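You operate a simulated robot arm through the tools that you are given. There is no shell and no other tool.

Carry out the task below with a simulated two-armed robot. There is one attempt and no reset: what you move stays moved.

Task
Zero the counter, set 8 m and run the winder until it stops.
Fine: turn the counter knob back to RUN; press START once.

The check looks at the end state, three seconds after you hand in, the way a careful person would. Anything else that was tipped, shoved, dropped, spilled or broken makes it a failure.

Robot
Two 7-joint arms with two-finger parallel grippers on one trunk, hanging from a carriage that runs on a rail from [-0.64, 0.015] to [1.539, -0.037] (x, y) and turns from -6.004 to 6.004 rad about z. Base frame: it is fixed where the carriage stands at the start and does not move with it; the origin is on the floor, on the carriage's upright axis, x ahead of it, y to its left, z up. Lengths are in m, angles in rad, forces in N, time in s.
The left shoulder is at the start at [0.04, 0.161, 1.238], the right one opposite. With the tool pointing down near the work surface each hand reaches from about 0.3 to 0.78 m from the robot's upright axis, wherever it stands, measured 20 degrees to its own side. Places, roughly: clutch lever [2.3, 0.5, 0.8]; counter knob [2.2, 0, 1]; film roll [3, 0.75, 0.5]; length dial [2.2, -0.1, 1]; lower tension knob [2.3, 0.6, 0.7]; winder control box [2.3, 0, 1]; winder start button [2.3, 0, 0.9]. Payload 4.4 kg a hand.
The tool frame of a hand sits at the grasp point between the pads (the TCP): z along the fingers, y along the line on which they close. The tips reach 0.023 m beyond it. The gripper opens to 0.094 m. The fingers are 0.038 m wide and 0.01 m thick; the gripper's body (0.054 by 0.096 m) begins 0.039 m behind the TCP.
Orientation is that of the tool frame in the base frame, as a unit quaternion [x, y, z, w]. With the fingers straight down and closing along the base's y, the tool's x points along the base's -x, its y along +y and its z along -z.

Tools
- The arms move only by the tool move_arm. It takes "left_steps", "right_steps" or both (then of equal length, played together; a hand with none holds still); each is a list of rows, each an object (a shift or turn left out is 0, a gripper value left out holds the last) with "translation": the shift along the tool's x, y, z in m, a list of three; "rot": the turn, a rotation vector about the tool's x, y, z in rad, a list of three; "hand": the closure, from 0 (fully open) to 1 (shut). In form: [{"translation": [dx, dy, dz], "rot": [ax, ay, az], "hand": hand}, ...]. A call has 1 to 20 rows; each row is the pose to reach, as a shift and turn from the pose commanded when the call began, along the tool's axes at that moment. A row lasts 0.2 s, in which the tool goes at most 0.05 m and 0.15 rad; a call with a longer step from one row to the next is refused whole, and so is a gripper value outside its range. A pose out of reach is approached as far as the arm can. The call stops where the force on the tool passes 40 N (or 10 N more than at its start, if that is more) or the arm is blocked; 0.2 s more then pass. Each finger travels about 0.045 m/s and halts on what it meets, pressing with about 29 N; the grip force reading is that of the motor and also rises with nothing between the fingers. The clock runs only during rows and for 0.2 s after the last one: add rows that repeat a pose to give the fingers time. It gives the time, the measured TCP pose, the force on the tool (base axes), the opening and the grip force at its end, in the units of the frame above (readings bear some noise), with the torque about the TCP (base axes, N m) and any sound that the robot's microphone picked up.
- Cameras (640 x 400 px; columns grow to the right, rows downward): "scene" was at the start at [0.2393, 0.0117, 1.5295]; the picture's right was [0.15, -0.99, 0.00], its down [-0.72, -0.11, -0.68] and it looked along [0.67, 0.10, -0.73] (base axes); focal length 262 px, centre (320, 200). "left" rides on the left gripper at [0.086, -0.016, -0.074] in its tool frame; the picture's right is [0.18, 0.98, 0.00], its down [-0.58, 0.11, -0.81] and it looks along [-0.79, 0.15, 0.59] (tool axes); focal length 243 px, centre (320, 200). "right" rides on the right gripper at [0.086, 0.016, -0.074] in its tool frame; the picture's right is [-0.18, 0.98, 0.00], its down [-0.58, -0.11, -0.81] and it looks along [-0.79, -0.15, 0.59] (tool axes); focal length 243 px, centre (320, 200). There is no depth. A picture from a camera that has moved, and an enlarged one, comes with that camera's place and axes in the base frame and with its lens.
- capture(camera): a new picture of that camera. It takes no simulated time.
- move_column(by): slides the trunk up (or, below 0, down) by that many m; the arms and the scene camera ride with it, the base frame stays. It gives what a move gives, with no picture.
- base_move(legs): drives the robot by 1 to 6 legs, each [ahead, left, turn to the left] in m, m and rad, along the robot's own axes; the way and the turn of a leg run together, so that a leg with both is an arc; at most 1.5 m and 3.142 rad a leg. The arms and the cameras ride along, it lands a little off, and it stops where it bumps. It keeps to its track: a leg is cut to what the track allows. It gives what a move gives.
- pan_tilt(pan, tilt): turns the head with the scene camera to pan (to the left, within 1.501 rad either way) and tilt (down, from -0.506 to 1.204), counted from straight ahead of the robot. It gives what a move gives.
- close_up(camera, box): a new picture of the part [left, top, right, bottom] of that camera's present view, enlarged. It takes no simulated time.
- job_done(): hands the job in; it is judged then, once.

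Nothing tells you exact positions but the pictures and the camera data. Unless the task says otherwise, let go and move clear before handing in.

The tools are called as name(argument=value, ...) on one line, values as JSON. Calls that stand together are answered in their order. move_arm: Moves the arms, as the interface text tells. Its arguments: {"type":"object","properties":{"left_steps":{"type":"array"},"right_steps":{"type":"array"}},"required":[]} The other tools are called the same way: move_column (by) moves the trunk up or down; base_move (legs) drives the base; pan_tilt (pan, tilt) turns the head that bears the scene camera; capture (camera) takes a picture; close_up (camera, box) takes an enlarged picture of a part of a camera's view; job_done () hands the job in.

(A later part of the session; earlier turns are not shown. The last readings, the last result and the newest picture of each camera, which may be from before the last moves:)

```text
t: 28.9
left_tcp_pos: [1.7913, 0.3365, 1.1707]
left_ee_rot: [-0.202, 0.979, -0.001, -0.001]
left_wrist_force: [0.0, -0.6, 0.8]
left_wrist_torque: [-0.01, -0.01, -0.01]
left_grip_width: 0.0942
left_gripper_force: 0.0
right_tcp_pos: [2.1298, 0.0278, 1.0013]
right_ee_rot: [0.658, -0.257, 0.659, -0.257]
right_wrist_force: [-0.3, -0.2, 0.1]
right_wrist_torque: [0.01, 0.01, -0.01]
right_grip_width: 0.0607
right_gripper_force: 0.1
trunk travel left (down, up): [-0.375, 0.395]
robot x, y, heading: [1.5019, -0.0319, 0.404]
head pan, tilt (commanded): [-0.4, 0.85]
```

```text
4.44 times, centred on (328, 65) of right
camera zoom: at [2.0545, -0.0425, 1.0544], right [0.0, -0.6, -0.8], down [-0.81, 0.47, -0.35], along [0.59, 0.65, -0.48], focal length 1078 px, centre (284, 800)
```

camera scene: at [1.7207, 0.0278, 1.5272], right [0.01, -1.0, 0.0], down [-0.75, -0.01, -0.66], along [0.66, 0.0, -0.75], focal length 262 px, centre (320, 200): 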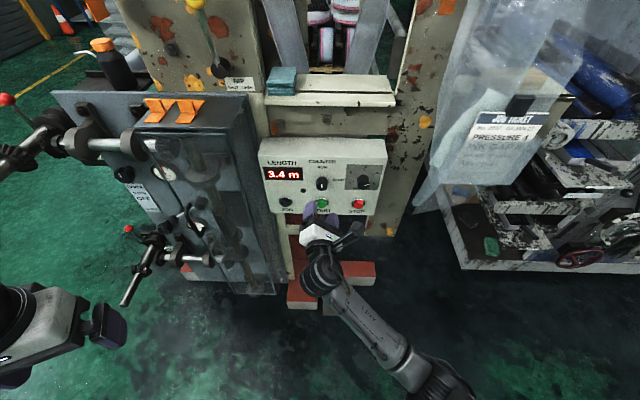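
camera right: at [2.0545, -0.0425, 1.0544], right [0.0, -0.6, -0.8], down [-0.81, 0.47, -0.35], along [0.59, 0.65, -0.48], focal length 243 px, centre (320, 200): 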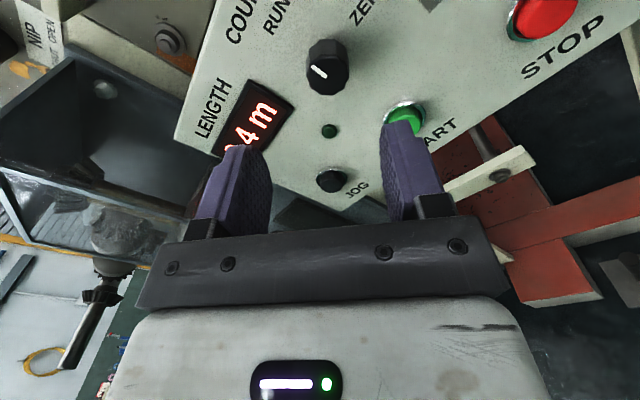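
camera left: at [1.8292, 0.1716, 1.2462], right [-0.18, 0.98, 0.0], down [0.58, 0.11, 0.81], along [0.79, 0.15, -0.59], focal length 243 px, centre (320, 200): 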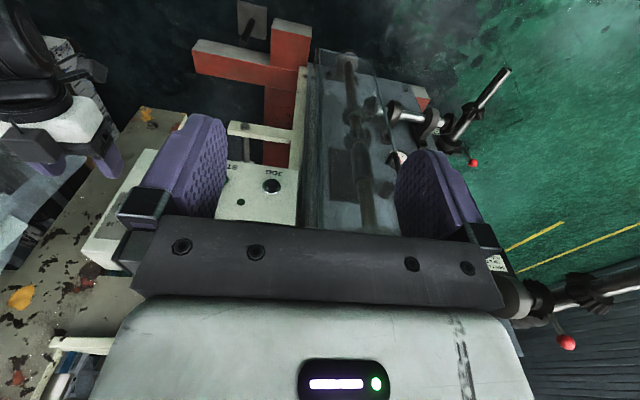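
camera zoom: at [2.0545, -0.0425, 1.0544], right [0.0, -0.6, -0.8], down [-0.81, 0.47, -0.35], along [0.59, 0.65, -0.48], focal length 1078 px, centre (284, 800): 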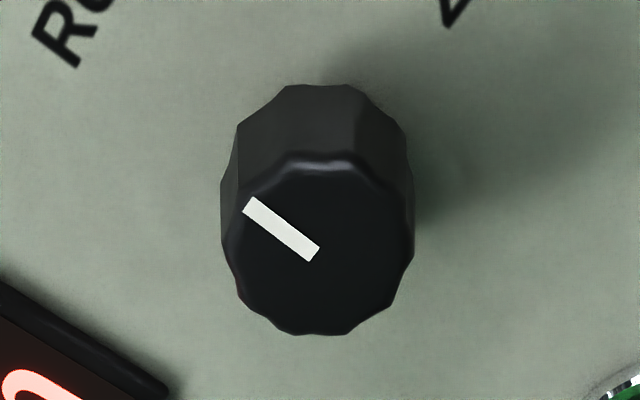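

The knob's axis comes out at about y = 0.026, z = 1.000. I move straight in so that the pads straddle the knob, tips about 6 mm short of the panel face.

move_arm(right_steps=[{"translation": [0.0003, 0.001, 0.03]}, {"translation": [0.0006, 0.002, 0.06]}, {"translation": [0.0006, 0.002, 0.08]}, {"translation": [0.0006, 0.002, 0.09]}, {"translation": [0.0006, 0.002, 0.097]}, {"translation": [0.0006, 0.002, 0.097]}])

capture(camera="right")

close_up(camera="scene", box=[260, 140, 400, 240])

```text
t: 30.3
left_tcp_pos: [1.7912, 0.3355, 1.1712]
left_ee_rot: [-0.201, 0.98, -0.001, 0.0]
left_wrist_force: [0.1, 0.0, -0.6]
left_wrist_torque: [0.0, -0.01, 0.0]
left_grip_width: 0.0941
left_gripper_force: 0.1
right_tcp_pos: [2.2257, 0.0262, 1.0003]
right_ee_rot: [0.658, -0.257, 0.659, -0.257]
right_wrist_force: [-0.3, 0.3, 0.1]
right_wrist_torque: [-0.02, 0.01, 0.01]
right_grip_width: 0.0611
right_gripper_force: 0.1
trunk travel left (down, up): [-0.375, 0.395]
robot x, y, heading: [1.4956, -0.0383, 0.4]
head pan, tilt (commanded): [-0.4, 0.85]
```

```text
taken
camera right: at [2.1511, -0.0444, 1.0534], right [0.0, -0.6, -0.8], down [-0.81, 0.47, -0.35], along [0.59, 0.65, -0.48], focal length 243 px, centre (320, 200)
```

right: 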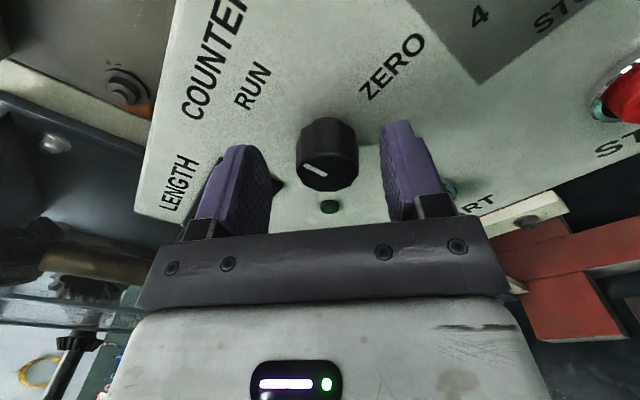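

```text
4.00 times, centred on (330, 190) of scene
camera zoom: at [1.7207, 0.0278, 1.5272], right [0.01, -1.0, 0.0], down [-0.75, -0.01, -0.66], along [0.66, 0.0, -0.75], focal length 1049 px, centre (280, 240)
```

zoom: 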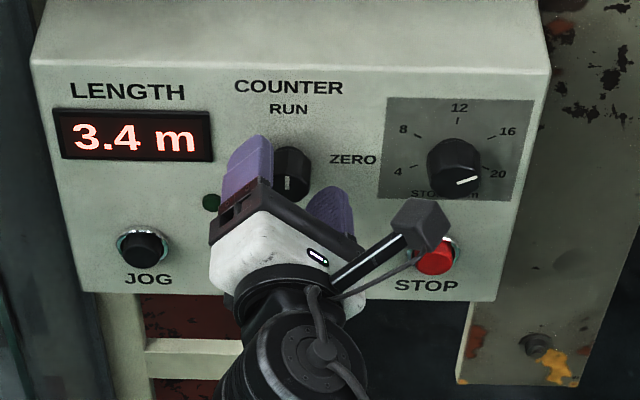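

The knob sits between the two pads. I close on it.

move_arm(right_steps=[{"hand": 0.6}, {"hand": 0.8}, {"hand": 0.8}, {"hand": 0.8}])

capture(camera="right")

```text
t: 31.3
left_tcp_pos: [1.7907, 0.3349, 1.1712]
left_ee_rot: [-0.203, 0.979, 0.0, 0.0]
left_wrist_force: [-0.7, 0.2, 0.1]
left_wrist_torque: [-0.01, -0.01, 0.01]
left_grip_width: 0.0939
left_gripper_force: 0.1
right_tcp_pos: [2.2264, 0.0234, 0.9981]
right_ee_rot: [0.659, -0.259, 0.658, -0.255]
right_wrist_force: [7.3, -6.0, -14.6]
right_wrist_torque: [-0.02, 0.11, -0.44]
right_grip_width: 0.0322
right_gripper_force: 45.0
trunk travel left (down, up): [-0.375, 0.395]
robot x, y, heading: [1.4941, -0.0381, 0.411]
head pan, tilt (commanded): [-0.4, 0.85]
```

```text
taken
camera right: at [2.1513, -0.0465, 1.0517], right [0.0, -0.6, -0.8], down [-0.81, 0.48, -0.35], along [0.59, 0.64, -0.48], focal length 243 px, centre (320, 200)
```

right: 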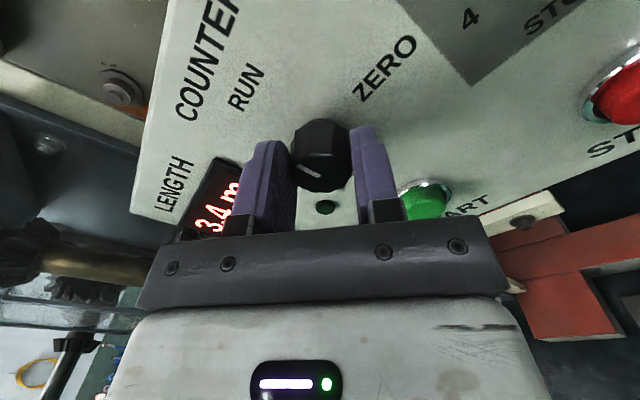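

The pads hold the knob (width 32 mm); the side force shows my centre was about 3.5 mm off along the closing line. I shift to relieve that and turn the knob 90° clockwise to ZERO.

move_arm(right_steps=[{"translation": [0.0002, 0.0018, 0], "rot": [0, 0, 0]}, {"translation": [0.0004, 0.0037, 0], "rot": [0, 0, 0.05]}, {"translation": [0.0004, 0.0037, 0], "rot": [0, 0, 0.19]}, {"translation": [0.0004, 0.0037, 0], "rot": [0, 0, 0.33]}, {"translation": [0.0004, 0.0037, 0], "rot": [0, 0, 0.47]}, {"translation": [0.0004, 0.0037, 0], "rot": [0, 0, 0.61]}, {"translation": [0.0004, 0.0037, 0], "rot": [0, 0, 0.75]}, {"translation": [0.0004, 0.0037, 0], "rot": [0, 0, 0.89]}, {"translation": [0.0004, 0.0037, 0], "rot": [0, 0, 1.03]}, {"translation": [0.0004, 0.0037, 0], "rot": [0, 0, 1.17]}, {"translation": [0.0004, 0.0037, 0], "rot": [0, 0, 1.31]}, {"translation": [0.0004, 0.0037, 0], "rot": [0, 0, 1.45]}, {"translation": [0.0004, 0.0037, 0], "rot": [0, 0, 1.57]}, {"translation": [0.0004, 0.0037, 0], "rot": [0, 0, 1.57]}])

capture(camera="right")

close_up(camera="scene", box=[260, 140, 400, 240])

```text
t: 34.2
left_tcp_pos: [1.7913, 0.336, 1.1722]
left_ee_rot: [-0.202, 0.979, 0.0, -0.001]
left_wrist_force: [0.2, 0.3, 0.1]
left_wrist_torque: [-0.04, -0.02, 0.02]
left_grip_width: 0.0942
left_gripper_force: 0.1
right_tcp_pos: [2.2242, 0.0231, 0.9924]
right_ee_rot: [-0.286, 0.651, -0.284, 0.643]
right_wrist_force: [-2.4, 0.1, -5.5]
right_wrist_torque: [-0.02, -0.23, 0.68]
right_grip_width: 0.0317
right_gripper_force: 45.3
trunk travel left (down, up): [-0.375, 0.395]
robot x, y, heading: [1.4939, -0.0352, 0.406]
head pan, tilt (commanded): [-0.4, 0.85]
stopped in row 14 (right hand): the force on the tool passed its limit at 40 N (the readings are from after the stop); the commanded pose is now the measured one
```

```text
taken
camera right: at [2.1497, -0.0293, 0.9231], right [-0.01, 0.8, -0.6], down [-0.8, 0.36, 0.48], along [0.6, 0.48, 0.64], focal length 243 px, centre (320, 200)
```

right: 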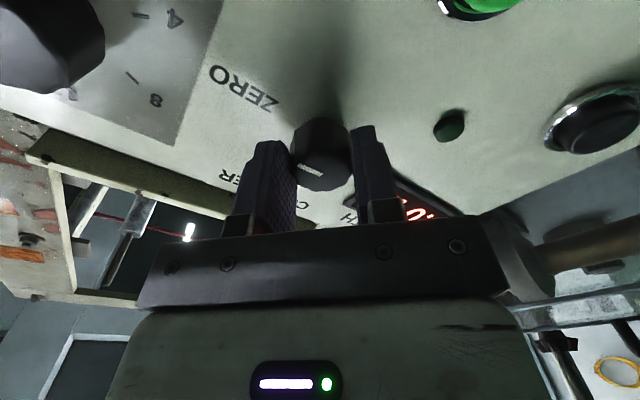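

```text
4.00 times, centred on (330, 190) of scene
camera zoom: at [1.7204, 0.0278, 1.5279], right [0.01, -1.0, 0.0], down [-0.75, -0.01, -0.66], along [0.66, 0.0, -0.75], focal length 1049 px, centre (280, 240)
```

zoom: 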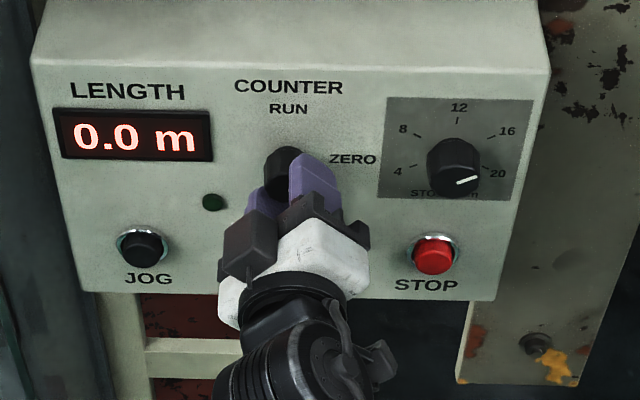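

The display now reads 0.0 m with the knob at ZERO. I turn it back counterclockwise 90° to RUN, letting the hand follow the small arc around the knob's true axis.

move_arm(right_steps=[{"translation": [0, -0.0006, 0], "rot": [0, 0, -0.14]}, {"translation": [-0.0002, -0.0012, 0], "rot": [0, 0, -0.28]}, {"translation": [-0.0004, -0.0017, 0], "rot": [0, 0, -0.42]}, {"translation": [-0.0006, -0.0022, 0], "rot": [0, 0, -0.56]}, {"translation": [-0.001, -0.0027, 0], "rot": [0, 0, -0.7]}, {"translation": [-0.0014, -0.0031, 0], "rot": [0, 0, -0.84]}, {"translation": [-0.0019, -0.0035, 0], "rot": [0, 0, -0.98]}, {"translation": [-0.0024, -0.0038, 0], "rot": [0, 0, -1.12]}, {"translation": [-0.0029, -0.004, 0], "rot": [0, 0, -1.26]}, {"translation": [-0.0035, -0.0041, 0], "rot": [0, 0, -1.4]}, {"translation": [-0.0041, -0.0042, 0], "rot": [0, 0, -1.54]}, {"translation": [-0.0042, -0.0042, 0], "rot": [0, 0, -1.57]}])

capture(camera="right")

close_up(camera="scene", box=[260, 140, 400, 240])

```text
t: 36.8
left_tcp_pos: [1.789, 0.3365, 1.172]
left_ee_rot: [-0.201, 0.979, 0.0, -0.001]
left_wrist_force: [-0.4, 0.4, 0.7]
left_wrist_torque: [-0.01, -0.03, -0.01]
left_grip_width: 0.094
left_gripper_force: 0.1
right_tcp_pos: [2.2251, 0.0236, 0.9989]
right_ee_rot: [0.662, -0.258, 0.656, -0.256]
right_wrist_force: [-12.0, -1.9, 8.1]
right_wrist_torque: [0.74, 0.02, 0.07]
right_grip_width: 0.0316
right_gripper_force: 45.5
trunk travel left (down, up): [-0.375, 0.395]
robot x, y, heading: [1.4937, -0.0341, 0.408]
head pan, tilt (commanded): [-0.4, 0.85]
```

```text
taken
camera right: at [2.1509, -0.0464, 1.052], right [-0.01, -0.6, -0.8], down [-0.81, 0.47, -0.35], along [0.59, 0.65, -0.49], focal length 243 px, centre (320, 200)
```

right: 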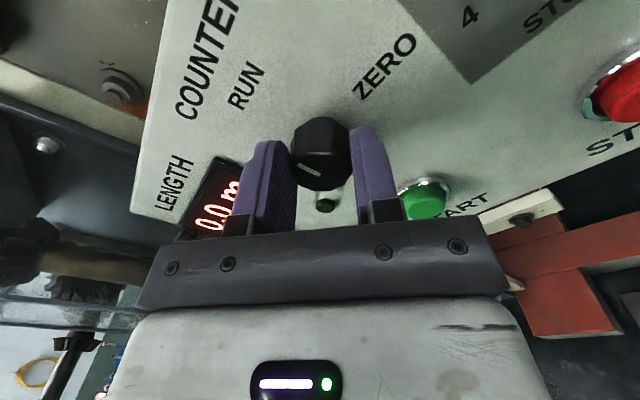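

```text
4.00 times, centred on (330, 190) of scene
camera zoom: at [1.7202, 0.0277, 1.5271], right [0.01, -1.0, 0.0], down [-0.75, -0.01, -0.66], along [0.66, 0.0, -0.75], focal length 1049 px, centre (280, 240)
```

zoom: 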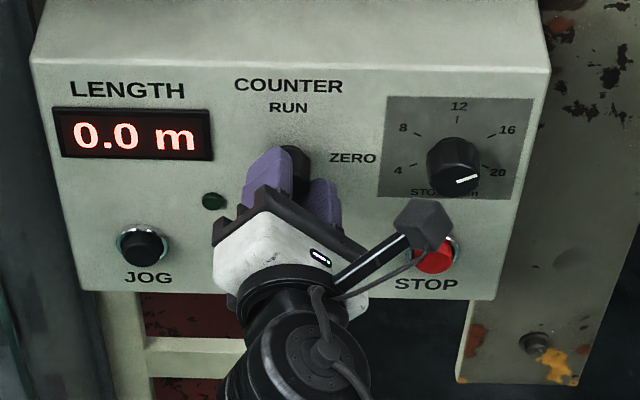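

The display holds 0.0 m and the pointer appears back at RUN. I open the fingers and back off to look at the pointer.

move_arm(right_steps=[{"hand": 0.35}, {"hand": 0.35}, {"hand": 0.35}, {"hand": 0.35, "translation": [0, 0, -0.03]}, {"hand": 0.35, "translation": [0, 0, -0.07]}, {"hand": 0.35, "translation": [0, 0, -0.1]}])

close_up(camera="scene", box=[280, 150, 376, 210])

capture(camera="right")

```text
t: 38.2
left_tcp_pos: [1.7908, 0.3357, 1.1718]
left_ee_rot: [-0.202, 0.979, 0.001, 0.0]
left_wrist_force: [-0.3, -0.7, 0.6]
left_wrist_torque: [-0.03, 0.0, -0.03]
left_grip_width: 0.0937
left_gripper_force: 0.0
right_tcp_pos: [2.128, 0.0255, 0.9986]
right_ee_rot: [0.662, -0.258, 0.656, -0.255]
right_wrist_force: [-0.3, 0.0, 0.2]
right_wrist_torque: [0.0, -0.02, 0.02]
right_grip_width: 0.0612
right_gripper_force: 0.1
trunk travel left (down, up): [-0.375, 0.395]
robot x, y, heading: [1.4945, -0.0356, 0.405]
head pan, tilt (commanded): [-0.4, 0.85]
```

```text
6.67 times, centred on (328, 180) of scene
camera zoom: at [1.7206, 0.0278, 1.5272], right [0.01, -1.0, 0.0], down [-0.75, -0.01, -0.66], along [0.66, 0.0, -0.75], focal length 1748 px, centre (267, 333)
```

zoom: 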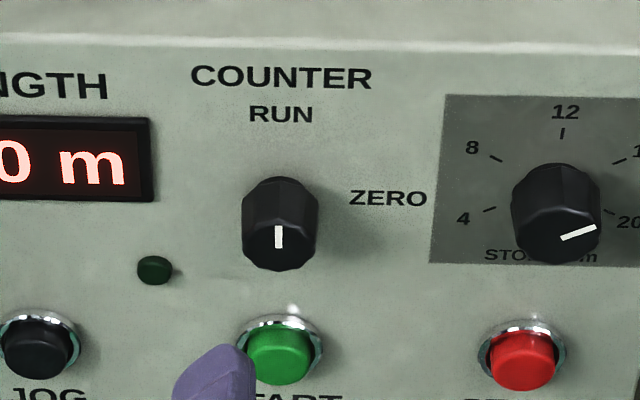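

```text
taken
camera right: at [2.0528, -0.0452, 1.0515], right [-0.01, -0.6, -0.8], down [-0.81, 0.47, -0.35], along [0.59, 0.65, -0.49], focal length 243 px, centre (320, 200)
```

right: 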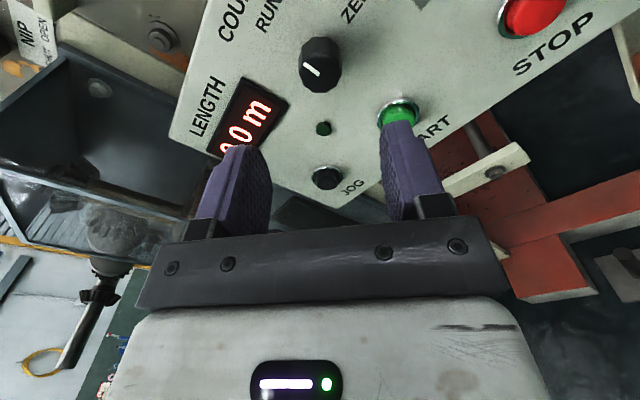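

The counter knob stands at RUN with 0.0 m shown. Next the dial at about [2.227, -0.089, 1.009]: I move to its standoff and roll on to -2.95 rad to check that the end of the turn is within the wrist's range.

move_arm(right_steps=[{"translation": [0.0213, 0.0194, -0.008], "rot": [0.0016, 0.0018, -0.1375]}, {"translation": [0.0426, 0.0387, -0.008], "rot": [0.0033, 0.0036, -0.275]}, {"translation": [0.0638, 0.0581, -0.008], "rot": [0.0049, 0.0053, -0.4125]}, {"translation": [0.0851, 0.0774, -0.008], "rot": [0.0065, 0.0071, -0.55]}, {"translation": [0.0851, 0.0774, -0.008], "rot": [0.0065, 0.0071, -0.55]}, {"translation": [0.0851, 0.0774, -0.008], "rot": [0.0065, 0.0071, -0.55]}])

capture(camera="right")

```text
t: 39.6
left_tcp_pos: [1.7906, 0.3348, 1.171]
left_ee_rot: [-0.202, 0.979, -0.001, 0.0]
left_wrist_force: [0.1, -1.8, 0.0]
left_wrist_torque: [-0.01, 0.02, 0.0]
left_grip_width: 0.094
left_gripper_force: 0.0
right_tcp_pos: [2.118, -0.0933, 1.0085]
right_ee_rot: [0.704, -0.067, 0.704, -0.069]
right_wrist_force: [-0.7, -0.2, -0.3]
right_wrist_torque: [0.02, -0.02, 0.0]
right_grip_width: 0.0611
right_gripper_force: 0.1
trunk travel left (down, up): [-0.375, 0.395]
robot x, y, heading: [1.4957, -0.0354, 0.403]
head pan, tilt (commanded): [-0.4, 0.85]
```

```text
taken
camera right: at [2.0448, -0.1244, 1.0922], right [0.0, -0.93, -0.37], down [-0.81, 0.22, -0.55], along [0.59, 0.3, -0.75], focal length 243 px, centre (320, 200)
```

right: 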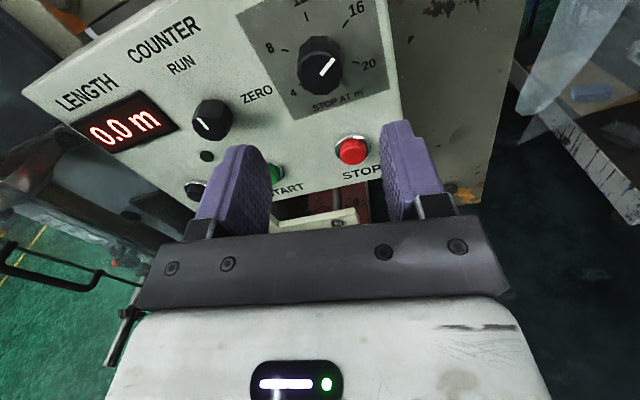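

A roll of -2.95 rad is reachable. I take an enlarged view of the dial from the hand camera to fix its axis and the present pointer angle.

close_up(camera="right", box=[250, 0, 410, 120])

close_up(camera="right", box=[280, 25, 360, 95])

```text
3.33 times, centred on (330, 60) of right
camera zoom: at [2.0448, -0.1244, 1.0922], right [0.0, -0.93, -0.37], down [-0.81, 0.22, -0.55], along [0.59, 0.3, -0.75], focal length 809 px, centre (287, 667)
```

zoom: 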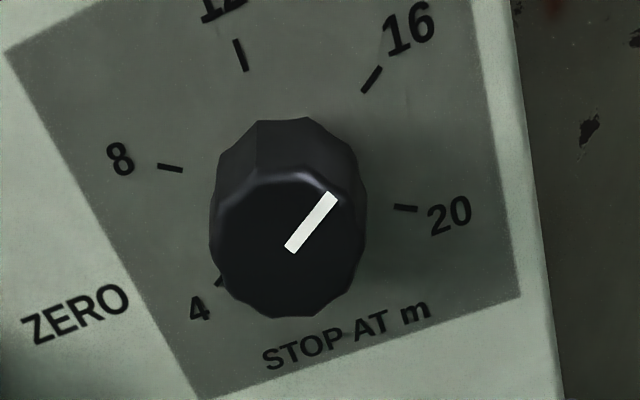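

```text
5.71 times, centred on (320, 60) of right
camera zoom: at [2.0448, -0.1244, 1.0922], right [0.0, -0.93, -0.37], down [-0.81, 0.22, -0.55], along [0.59, 0.3, -0.75], focal length 1386 px, centre (320, 1000)
```

zoom: 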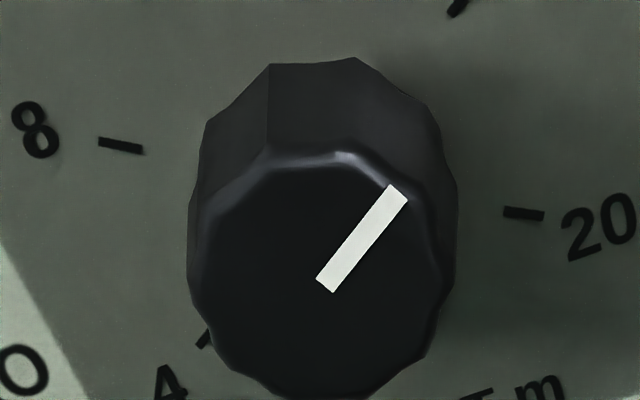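

The ticks give the dial axis at y = -0.0906, z = 1.007, and the pointer at about 61° (16.1 m); 8 m is at -60°, so the turn is about -121°. I roll the hand back to about -0.75 rad at the standoff so that the whole turn fits in one grip.

move_arm(right_steps=[{"translation": [-0.001, -0.0012, 0], "rot": [0, 0, 0.14]}, {"translation": [-0.002, -0.0024, 0], "rot": [0, 0, 0.28]}, {"translation": [-0.002, -0.0024, 0], "rot": [0, 0, 0.42]}, {"translation": [-0.002, -0.0024, 0], "rot": [0, 0, 0.56]}, {"translation": [-0.002, -0.0024, 0], "rot": [0, 0, 0.7]}, {"translation": [-0.002, -0.0024, 0], "rot": [0, 0, 0.84]}, {"translation": [-0.002, -0.0024, 0], "rot": [0, 0, 0.98]}, {"translation": [-0.002, -0.0024, 0], "rot": [0, 0, 1.12]}, {"translation": [-0.002, -0.0024, 0], "rot": [0, 0, 1.26]}, {"translation": [-0.002, -0.0024, 0], "rot": [0, 0, 1.4]}, {"translation": [-0.002, -0.0024, 0], "rot": [0, 0, 1.54]}, {"translation": [-0.002, -0.0024, 0], "rot": [0, 0, 1.68]}, {"translation": [-0.002, -0.0024, 0], "rot": [0, 0, 1.82]}, {"translation": [-0.002, -0.0024, 0], "rot": [0, 0, 1.96]}, {"translation": [-0.002, -0.0024, 0], "rot": [0, 0, 2.1]}, {"translation": [-0.002, -0.0024, 0], "rot": [0, 0, 2.2]}, {"translation": [-0.002, -0.0024, 0], "rot": [0, 0, 2.2]}])

capture(camera="right")

close_up(camera="scene", box=[260, 140, 400, 240])

```text
t: 43.2
left_tcp_pos: [1.7911, 0.3353, 1.1724]
left_ee_rot: [-0.202, 0.979, 0.0, -0.001]
left_wrist_force: [-0.5, -0.9, -0.2]
left_wrist_torque: [-0.03, -0.01, 0.0]
left_grip_width: 0.0944
left_gripper_force: 0.1
right_tcp_pos: [2.1192, -0.0882, 1.0088]
right_ee_rot: [-0.259, 0.658, -0.258, 0.659]
right_wrist_force: [-0.3, -0.4, -0.1]
right_wrist_torque: [0.0, -0.02, -0.01]
right_grip_width: 0.0611
right_gripper_force: 0.0
trunk travel left (down, up): [-0.375, 0.395]
robot x, y, heading: [1.4941, -0.034, 0.407]
head pan, tilt (commanded): [-0.4, 0.85]
```

```text
taken
camera right: at [2.0443, -0.1349, 0.9344], right [0.0, 0.85, -0.53], down [-0.81, 0.31, 0.5], along [0.59, 0.43, 0.68], focal length 243 px, centre (320, 200)
```

right: 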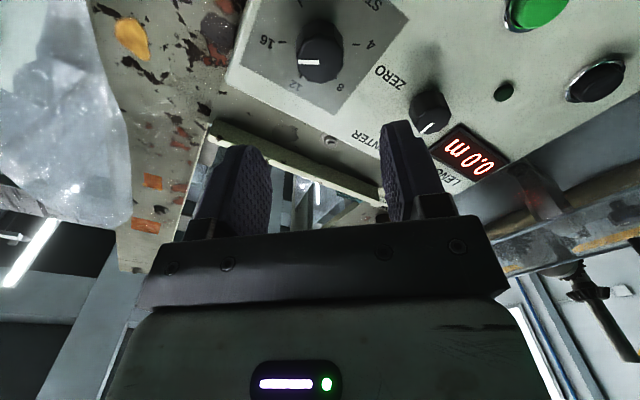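

```text
4.00 times, centred on (330, 190) of scene
camera zoom: at [1.721, 0.0278, 1.5273], right [0.01, -1.0, 0.0], down [-0.75, -0.01, -0.66], along [0.66, 0.0, -0.75], focal length 1049 px, centre (280, 240)
```

zoom: 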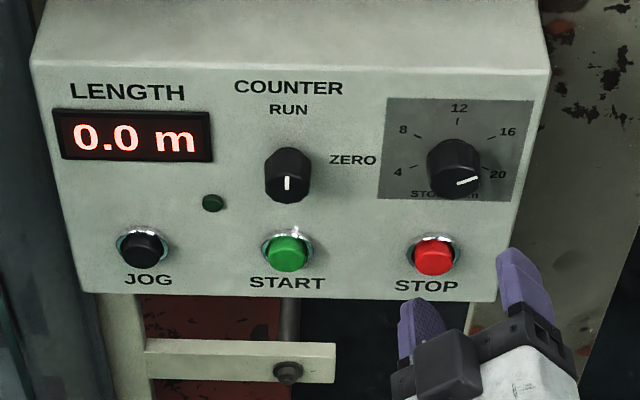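

The hand stands at roll -0.75 before the dial. I move in with the small centring correction so that the pads straddle the dial knob.

move_arm(right_steps=[{"translation": [0.0015, -0.0002, 0.03]}, {"translation": [0.0029, -0.0005, 0.06]}, {"translation": [0.0029, -0.0005, 0.085]}, {"translation": [0.0029, -0.0005, 0.1]}, {"translation": [0.0029, -0.0005, 0.107]}, {"translation": [0.0029, -0.0005, 0.107]}])

capture(camera="right")

close_up(camera="scene", box=[260, 140, 400, 240])

```text
t: 44.6
left_tcp_pos: [1.7907, 0.3346, 1.1733]
left_ee_rot: [-0.201, 0.98, 0.0, 0.0]
left_wrist_force: [0.7, 0.7, 0.4]
left_wrist_torque: [0.01, -0.02, -0.02]
left_grip_width: 0.0938
left_gripper_force: 0.0
right_tcp_pos: [2.2252, -0.0915, 1.0049]
right_ee_rot: [-0.259, 0.658, -0.258, 0.658]
right_wrist_force: [0.1, 0.9, 0.1]
right_wrist_torque: [0.02, 0.06, -0.02]
right_grip_width: 0.0612
right_gripper_force: 0.2
trunk travel left (down, up): [-0.375, 0.395]
robot x, y, heading: [1.4948, -0.0376, 0.406]
head pan, tilt (commanded): [-0.4, 0.85]
```

```text
taken
camera right: at [2.1504, -0.137, 0.9303], right [0.0, 0.85, -0.53], down [-0.81, 0.31, 0.5], along [0.59, 0.43, 0.68], focal length 243 px, centre (320, 200)
```

right: 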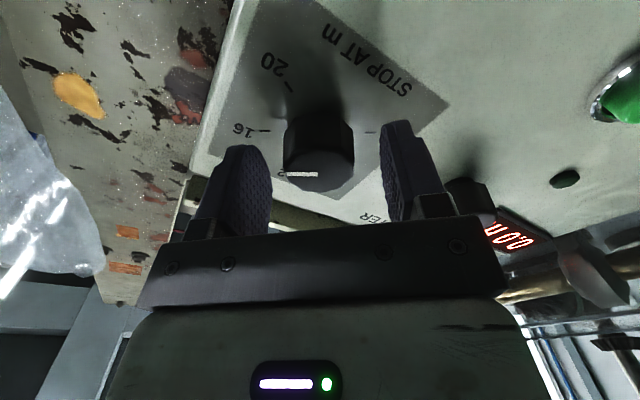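

```text
4.00 times, centred on (330, 190) of scene
camera zoom: at [1.7208, 0.0278, 1.5272], right [0.01, -1.0, 0.0], down [-0.75, -0.01, -0.66], along [0.66, 0.0, -0.75], focal length 1049 px, centre (280, 240)
```

zoom: 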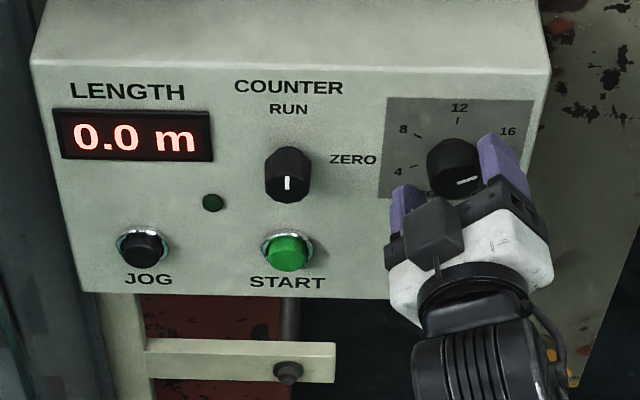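

The dial knob lies between the pads. I close on it.

move_arm(right_steps=[{"hand": 0.55}, {"hand": 0.75}, {"hand": 0.75}, {"hand": 0.75}])

close_up(camera="right", box=[200, 50, 440, 220])

```text
t: 45.6
left_tcp_pos: [1.7903, 0.3361, 1.1712]
left_ee_rot: [-0.202, 0.979, 0.0, -0.001]
left_wrist_force: [0.1, -0.7, 0.2]
left_wrist_torque: [-0.01, 0.01, 0.03]
left_grip_width: 0.094
left_gripper_force: 0.0
right_tcp_pos: [2.2248, -0.0907, 1.0062]
right_ee_rot: [-0.259, 0.658, -0.259, 0.658]
right_wrist_force: [-1.5, -1.1, 3.3]
right_wrist_torque: [-0.01, 0.01, -0.24]
right_grip_width: 0.0362
right_gripper_force: 45.5
trunk travel left (down, up): [-0.375, 0.395]
robot x, y, heading: [1.496, -0.0353, 0.409]
head pan, tilt (commanded): [-0.4, 0.85]
```

```text
2.35 times, centred on (320, 135) of right
camera zoom: at [2.1506, -0.1374, 0.9308], right [0.0, 0.85, -0.53], down [-0.81, 0.32, 0.5], along [0.59, 0.43, 0.68], focal length 571 px, centre (320, 353)
```

zoom: 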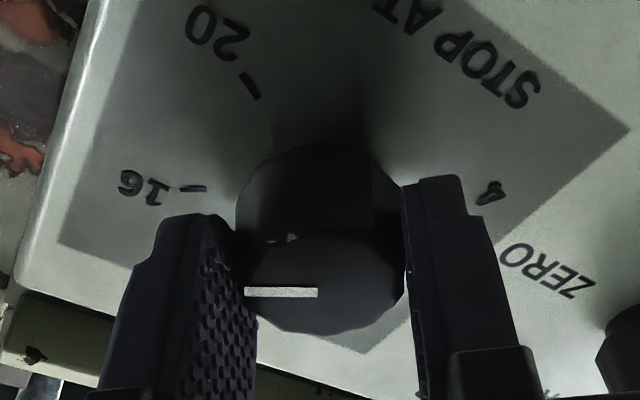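

The grip is well centred (width 36 mm, low side force), and the pointer measures about 60° (16 m). I turn the dial 120° counterclockwise to 8.

move_arm(right_steps=[{"translation": [-0.001, -0.0003, 0], "rot": [0, 0, -0.14]}, {"translation": [-0.0015, -0.0003, 0], "rot": [0, 0, -0.28]}, {"translation": [-0.0015, -0.0003, 0], "rot": [0, 0, -0.42]}, {"translation": [-0.0015, -0.0003, 0], "rot": [0, 0, -0.56]}, {"translation": [-0.0015, -0.0003, 0], "rot": [0, 0, -0.7]}, {"translation": [-0.0015, -0.0003, 0], "rot": [0, 0, -0.84]}, {"translation": [-0.0015, -0.0003, 0], "rot": [0, 0, -0.98]}, {"translation": [-0.0015, -0.0003, 0], "rot": [0, 0, -1.12]}, {"translation": [-0.0015, -0.0003, 0], "rot": [0, 0, -1.26]}, {"translation": [-0.0015, -0.0003, 0], "rot": [0, 0, -1.4]}, {"translation": [-0.0015, -0.0003, 0], "rot": [0, 0, -1.54]}, {"translation": [-0.0015, -0.0003, 0], "rot": [0, 0, -1.68]}, {"translation": [-0.0015, -0.0003, 0], "rot": [0, 0, -1.82]}, {"translation": [-0.0015, -0.0003, 0], "rot": [0, 0, -1.96]}, {"translation": [-0.0015, -0.0003, 0], "rot": [0, 0, -2.094]}, {"translation": [-0.0015, -0.0003, 0], "rot": [0, 0, -2.094]}])

capture(camera="right")

close_up(camera="scene", box=[260, 140, 400, 240])

```text
t: 49.0
left_tcp_pos: [1.7902, 0.3346, 1.1715]
left_ee_rot: [-0.202, 0.979, 0.0, -0.001]
left_wrist_force: [-0.1, -0.5, 0.3]
left_wrist_torque: [0.04, -0.02, -0.04]
left_grip_width: 0.0938
left_gripper_force: 0.0
right_tcp_pos: [2.2248, -0.0919, 1.0058]
right_ee_rot: [0.7, -0.104, 0.698, -0.104]
right_wrist_force: [1.4, -3.0, -23.6]
right_wrist_torque: [-0.03, 1.09, 0.28]
right_grip_width: 0.0358
right_gripper_force: 45.1
trunk travel left (down, up): [-0.375, 0.395]
robot x, y, heading: [1.496, -0.0374, 0.408]
head pan, tilt (commanded): [-0.4, 0.85]
```

```text
taken
camera right: at [2.1499, -0.1311, 1.084], right [0.0, -0.89, -0.46], down [-0.81, 0.27, -0.52], along [0.59, 0.37, -0.72], focal length 243 px, centre (320, 200)
```

right: 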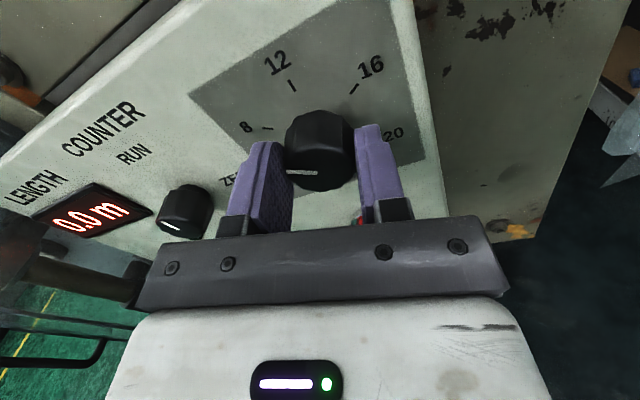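

```text
4.00 times, centred on (330, 190) of scene
camera zoom: at [1.7196, 0.0277, 1.5268], right [0.01, -1.0, 0.0], down [-0.75, -0.01, -0.66], along [0.66, 0.0, -0.75], focal length 1049 px, centre (280, 240)
```

zoom: 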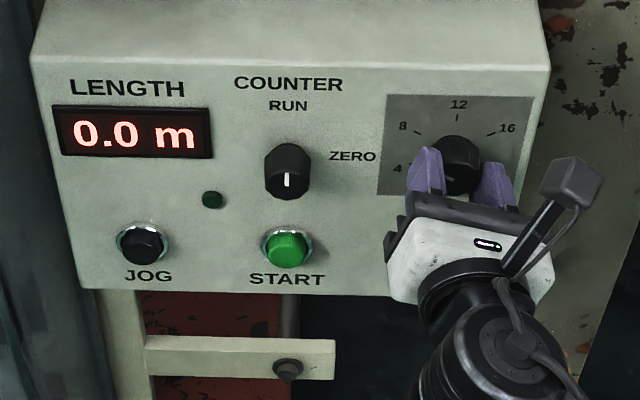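

The turn completed. I enlarge the hand view to measure the pointer while still gripping.

close_up(camera="right", box=[200, 40, 440, 220])

close_up(camera="scene", box=[340, 155, 400, 200])

```text
2.22 times, centred on (320, 130) of right
camera zoom: at [2.1499, -0.1311, 1.084], right [0.0, -0.89, -0.46], down [-0.81, 0.27, -0.52], along [0.59, 0.37, -0.72], focal length 539 px, centre (320, 356)
```

zoom: 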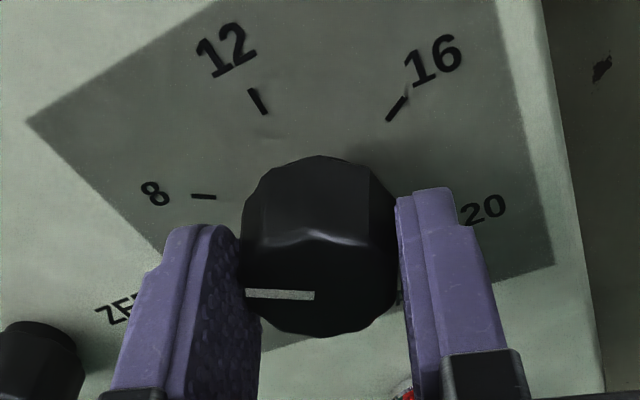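

```text
8.89 times, centred on (370, 178) of scene
camera zoom: at [1.7196, 0.0277, 1.5268], right [0.01, -1.0, 0.0], down [-0.75, -0.01, -0.66], along [0.66, 0.0, -0.75], focal length 2331 px, centre (-124, 400)
```

zoom: 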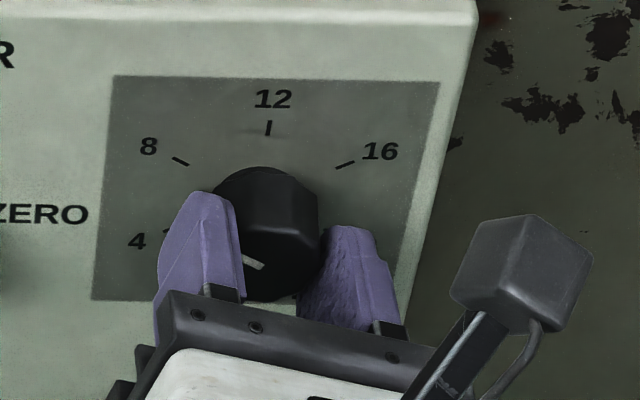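

The pointer measures -59.7°, i.e. 8.0 m. I open the fingers and back off along the axis to check the setting freely.

move_arm(right_steps=[{"hand": 0.5}, {"hand": 0.3}, {"hand": 0.3}, {"hand": 0.3, "translation": [0, 0, -0.03]}, {"hand": 0.3, "translation": [0, 0, -0.07]}, {"hand": 0.3, "translation": [0, 0, -0.11]}, {"hand": 0.3, "translation": [0, 0, -0.12]}])

capture(camera="right")

close_up(camera="scene", box=[290, 150, 390, 215])

```text
t: 50.6
left_tcp_pos: [1.7912, 0.3358, 1.1725]
left_ee_rot: [-0.202, 0.979, 0.001, 0.0]
left_wrist_force: [-0.1, 0.0, -0.2]
left_wrist_torque: [0.02, 0.01, -0.01]
left_grip_width: 0.0941
left_gripper_force: 0.0
right_tcp_pos: [2.104, -0.09, 1.0095]
right_ee_rot: [0.699, -0.106, 0.699, -0.105]
right_wrist_force: [-0.8, -1.3, 1.3]
right_wrist_torque: [0.01, 0.0, 0.0]
right_grip_width: 0.0657
right_gripper_force: 0.2
trunk travel left (down, up): [-0.375, 0.395]
robot x, y, heading: [1.4923, -0.0417, 0.406]
head pan, tilt (commanded): [-0.4, 0.85]
```

```text
taken
camera right: at [2.03, -0.13, 1.0866], right [0.0, -0.89, -0.47], down [-0.81, 0.27, -0.52], along [0.59, 0.38, -0.71], focal length 243 px, centre (320, 200)
```

right: 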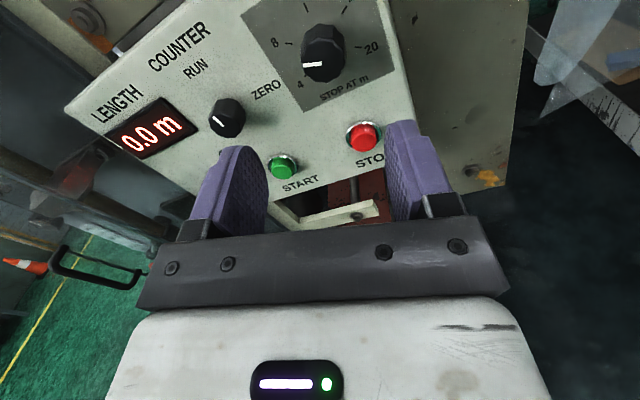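

```text
6.15 times, centred on (340, 182) of scene
camera zoom: at [1.7211, 0.0278, 1.5273], right [0.01, -1.0, 0.0], down [-0.75, -0.01, -0.66], along [0.66, 0.0, -0.75], focal length 1614 px, centre (197, 308)
```

zoom: 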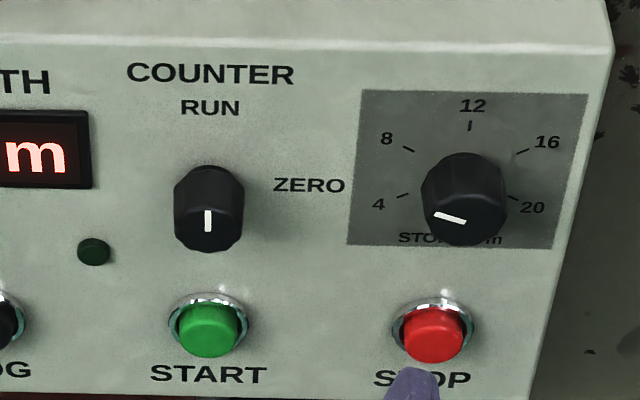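

From the head camera the pointer now looks a bit lower than I expect for 8, so it may have moved at release. I enlarge the hand camera view to measure it.

close_up(camera="right", box=[240, 0, 400, 110])

close_up(camera="scene", box=[342, 160, 388, 192])

```text
3.64 times, centred on (320, 55) of right
camera zoom: at [2.03, -0.13, 1.0866], right [0.0, -0.89, -0.47], down [-0.81, 0.27, -0.52], along [0.59, 0.38, -0.71], focal length 882 px, centre (320, 727)
```

zoom: 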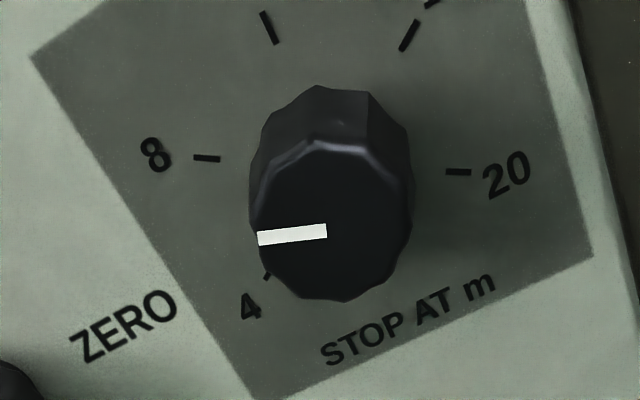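

```text
12.50 times, centred on (365, 176) of scene
camera zoom: at [1.7211, 0.0278, 1.5273], right [0.01, -1.0, 0.0], down [-0.75, -0.01, -0.66], along [0.66, 0.0, -0.75], focal length 3278 px, centre (-242, 500)
```

zoom: 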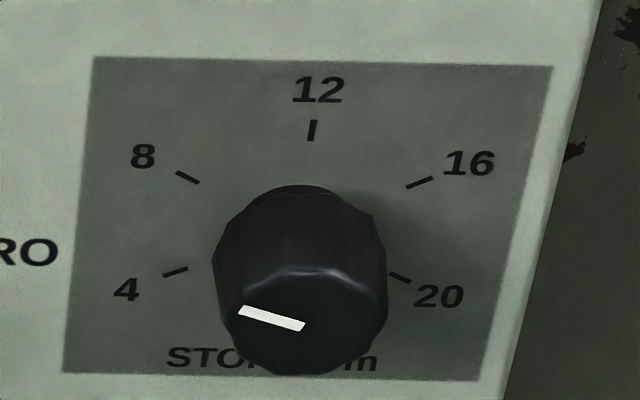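

The pointer now stands at about -68° (7.5 m): a side load at release rolled the knob. I re-centre the hand on the axis (about y = -0.091, z = 1.006) and go back in for a correcting grip.

move_arm(right_steps=[{"translation": [-0.0015, 0.001, 0.03]}, {"translation": [-0.003, 0.002, 0.06]}, {"translation": [-0.003, 0.002, 0.09]}, {"translation": [-0.003, 0.002, 0.11]}, {"translation": [-0.003, 0.002, 0.121]}, {"translation": [-0.003, 0.002, 0.121]}, {"translation": [-0.003, 0.002, 0.121]}])

capture(camera="right")

```text
t: 52.2
left_tcp_pos: [1.7903, 0.336, 1.1723]
left_ee_rot: [-0.202, 0.979, 0.0, 0.0]
left_wrist_force: [-0.1, -0.3, -0.2]
left_wrist_torque: [-0.06, 0.02, -0.01]
left_grip_width: 0.0939
left_gripper_force: 0.0
right_tcp_pos: [2.2263, -0.0902, 1.0027]
right_ee_rot: [0.699, -0.104, 0.699, -0.105]
right_wrist_force: [0.6, 0.3, 0.9]
right_wrist_torque: [-0.01, 0.04, -0.01]
right_grip_width: 0.0659
right_gripper_force: 0.2
trunk travel left (down, up): [-0.375, 0.395]
robot x, y, heading: [1.4948, -0.0375, 0.407]
head pan, tilt (commanded): [-0.4, 0.85]
```

```text
taken
camera right: at [2.1518, -0.1306, 1.0811], right [0.0, -0.88, -0.47], down [-0.81, 0.27, -0.52], along [0.59, 0.38, -0.71], focal length 243 px, centre (320, 200)
```

right: 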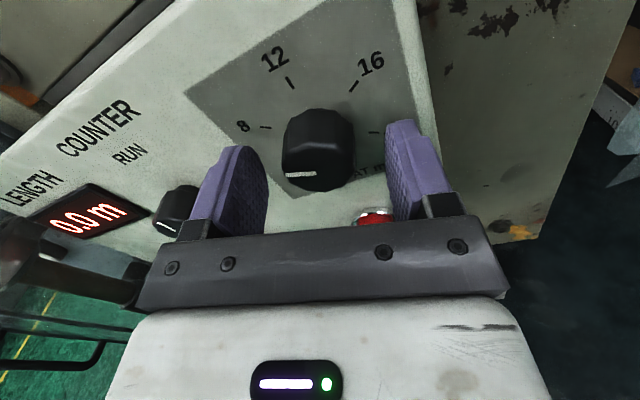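

The pads straddle the knob but the reading is about 3 mm low, so I nudge up along the pads and read again before closing.

move_arm(right_steps=[{"translation": [0.0029, 0, 0]}, {"translation": [0.0029, 0, 0]}, {"translation": [0.0029, 0, 0]}])

close_up(camera="right", box=[200, 40, 440, 220])

```text
t: 53.0
left_tcp_pos: [1.7916, 0.3368, 1.171]
left_ee_rot: [-0.203, 0.979, -0.001, 0.0]
left_wrist_force: [-0.5, -0.5, -0.6]
left_wrist_torque: [-0.03, -0.02, 0.02]
left_grip_width: 0.0942
left_gripper_force: 0.1
right_tcp_pos: [2.2259, -0.0913, 1.0062]
right_ee_rot: [0.699, -0.105, 0.699, -0.105]
right_wrist_force: [0.1, 0.3, 0.0]
right_wrist_torque: [0.0, -0.01, 0.0]
right_grip_width: 0.0657
right_gripper_force: 0.0
trunk travel left (down, up): [-0.375, 0.395]
robot x, y, heading: [1.4956, -0.0361, 0.411]
head pan, tilt (commanded): [-0.4, 0.85]
```

```text
2.22 times, centred on (320, 130) of right
camera zoom: at [2.1525, -0.1322, 1.0845], right [0.0, -0.89, -0.47], down [-0.81, 0.27, -0.52], along [0.59, 0.38, -0.71], focal length 539 px, centre (320, 356)
```

zoom: 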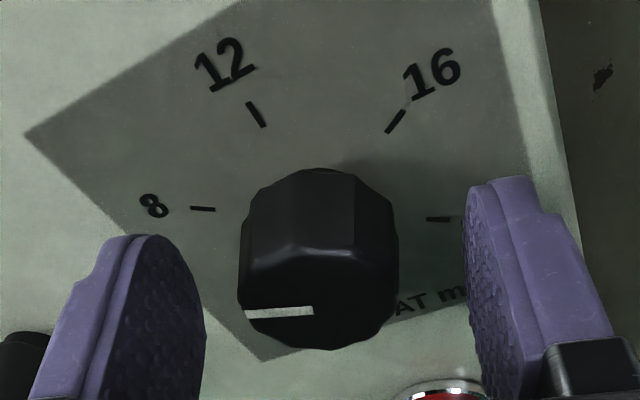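

Now the hand reads y = -0.091, z = 1.006 with no force; the pointer measures -68°. I close the fingers and look again before turning.

move_arm(right_steps=[{"hand": 0.5}, {"hand": 0.75}, {"hand": 0.75}, {"hand": 0.75}, {"hand": 0.75}])

close_up(camera="right", box=[200, 40, 440, 220])

```text
t: 54.2
left_tcp_pos: [1.792, 0.336, 1.1723]
left_ee_rot: [-0.202, 0.979, 0.0, -0.001]
left_wrist_force: [0.1, -0.6, 0.9]
left_wrist_torque: [-0.01, 0.01, 0.0]
left_grip_width: 0.094
left_gripper_force: 0.0
right_tcp_pos: [2.2275, -0.0917, 1.0069]
right_ee_rot: [0.699, -0.105, 0.699, -0.106]
right_wrist_force: [0.2, 1.0, 1.3]
right_wrist_torque: [0.0, 0.01, 0.11]
right_grip_width: 0.0366
right_gripper_force: 45.3
trunk travel left (down, up): [-0.375, 0.395]
robot x, y, heading: [1.4919, -0.0349, 0.406]
head pan, tilt (commanded): [-0.4, 0.85]
```

```text
2.22 times, centred on (320, 130) of right
camera zoom: at [2.1525, -0.1318, 1.0846], right [0.0, -0.88, -0.47], down [-0.81, 0.27, -0.52], along [0.59, 0.38, -0.71], focal length 539 px, centre (320, 356)
```

zoom: 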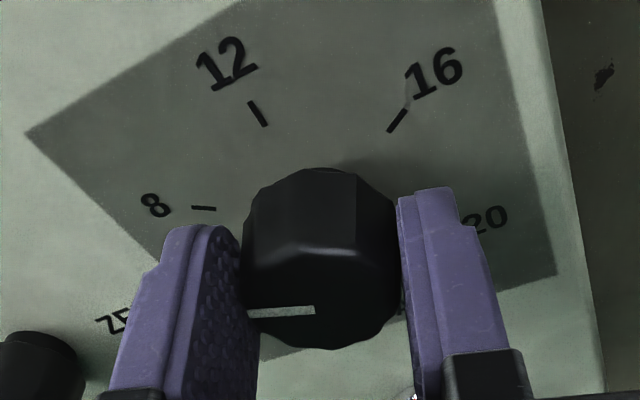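

The grip is centred with almost no side force. I turn 8° clockwise and check the pointer against the 8 and 20 ticks.

move_arm(right_steps=[{"rot": [0, 0, 0.07]}, {"rot": [0, 0, 0.138]}, {"rot": [0, 0, 0.138]}, {"rot": [0, 0, 0.138]}])

close_up(camera="right", box=[200, 40, 440, 220])

```text
t: 55.2
left_tcp_pos: [1.7921, 0.3365, 1.1722]
left_ee_rot: [-0.202, 0.979, -0.001, 0.0]
left_wrist_force: [0.0, 0.0, 0.1]
left_wrist_torque: [0.01, -0.02, -0.03]
left_grip_width: 0.0939
left_gripper_force: 0.0
right_tcp_pos: [2.227, -0.0915, 1.0068]
right_ee_rot: [0.691, -0.153, 0.69, -0.154]
right_wrist_force: [3.5, 2.2, -3.3]
right_wrist_torque: [0.06, -0.08, -0.16]
right_grip_width: 0.0367
right_gripper_force: 44.4
trunk travel left (down, up): [-0.375, 0.395]
robot x, y, heading: [1.4949, -0.0362, 0.407]
head pan, tilt (commanded): [-0.4, 0.85]
```

```text
2.22 times, centred on (320, 130) of right
camera zoom: at [2.1525, -0.1424, 1.0782], right [0.0, -0.81, -0.58], down [-0.81, 0.34, -0.48], along [0.59, 0.47, -0.66], focal length 539 px, centre (320, 356)
```

zoom: 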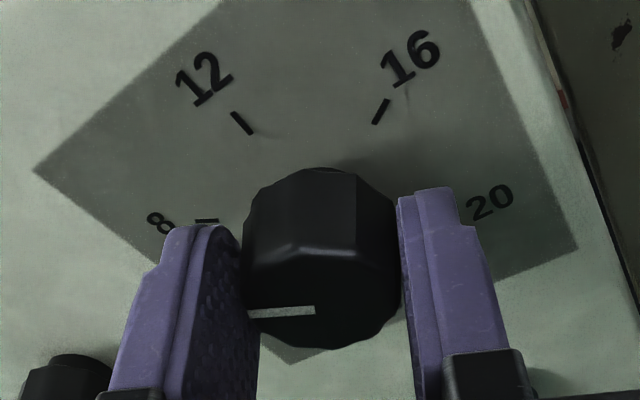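

The pointer now measures -59.7°, consistent with the 8 tick. Before releasing I take off the small remaining side load and read the force.

move_arm(right_steps=[{"translation": [-0.0006, 0, 0]}, {"translation": [-0.0006, 0, 0]}, {"translation": [-0.0006, 0, 0]}])

```text
t: 56.0
left_tcp_pos: [1.7913, 0.3369, 1.1715]
left_ee_rot: [-0.202, 0.979, 0.0, -0.001]
left_wrist_force: [0.0, 0.3, 0.3]
left_wrist_torque: [-0.01, 0.01, -0.02]
left_grip_width: 0.0943
left_gripper_force: 0.3
right_tcp_pos: [2.2273, -0.0905, 1.0066]
right_ee_rot: [0.69, -0.153, 0.69, -0.156]
right_wrist_force: [-0.1, 2.4, -0.2]
right_wrist_torque: [0.03, 0.5, 0.19]
right_grip_width: 0.0365
right_gripper_force: 44.8
trunk travel left (down, up): [-0.375, 0.395]
robot x, y, heading: [1.4946, -0.034, 0.41]
head pan, tilt (commanded): [-0.4, 0.85]
```

The side load is now about 1 N. I open the fingers in place and look.

move_arm(right_steps=[{"hand": 0.55}, {"hand": 0.4}, {"hand": 0.3}, {"hand": 0.3}, {"hand": 0.3}])

close_up(camera="right", box=[200, 40, 440, 220])

```text
t: 57.2
left_tcp_pos: [1.7911, 0.3358, 1.1719]
left_ee_rot: [-0.202, 0.979, 0.001, 0.001]
left_wrist_force: [-0.5, -0.3, 0.1]
left_wrist_torque: [0.01, -0.02, 0.01]
left_grip_width: 0.0941
left_gripper_force: 0.2
right_tcp_pos: [2.2271, -0.0922, 1.0049]
right_ee_rot: [0.691, -0.152, 0.69, -0.153]
right_wrist_force: [-0.4, 0.3, 0.3]
right_wrist_torque: [-0.05, -0.01, 0.01]
right_grip_width: 0.0659
right_gripper_force: 0.2
trunk travel left (down, up): [-0.375, 0.395]
robot x, y, heading: [1.4989, -0.0366, 0.406]
head pan, tilt (commanded): [-0.4, 0.85]
```

```text
2.22 times, centred on (320, 130) of right
camera zoom: at [2.1523, -0.1427, 1.078], right [0.0, -0.81, -0.58], down [-0.81, 0.34, -0.48], along [0.59, 0.47, -0.66], focal length 539 px, centre (320, 356)
```

zoom: 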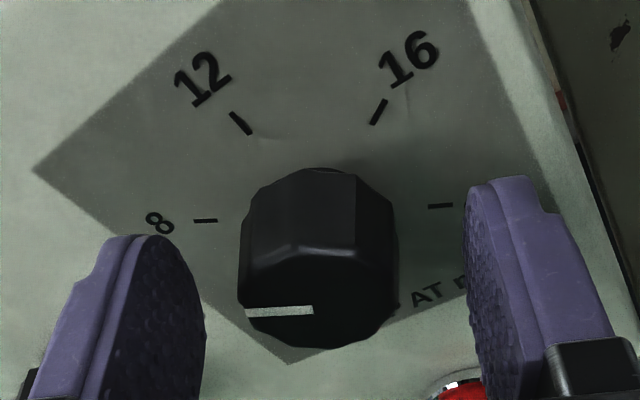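

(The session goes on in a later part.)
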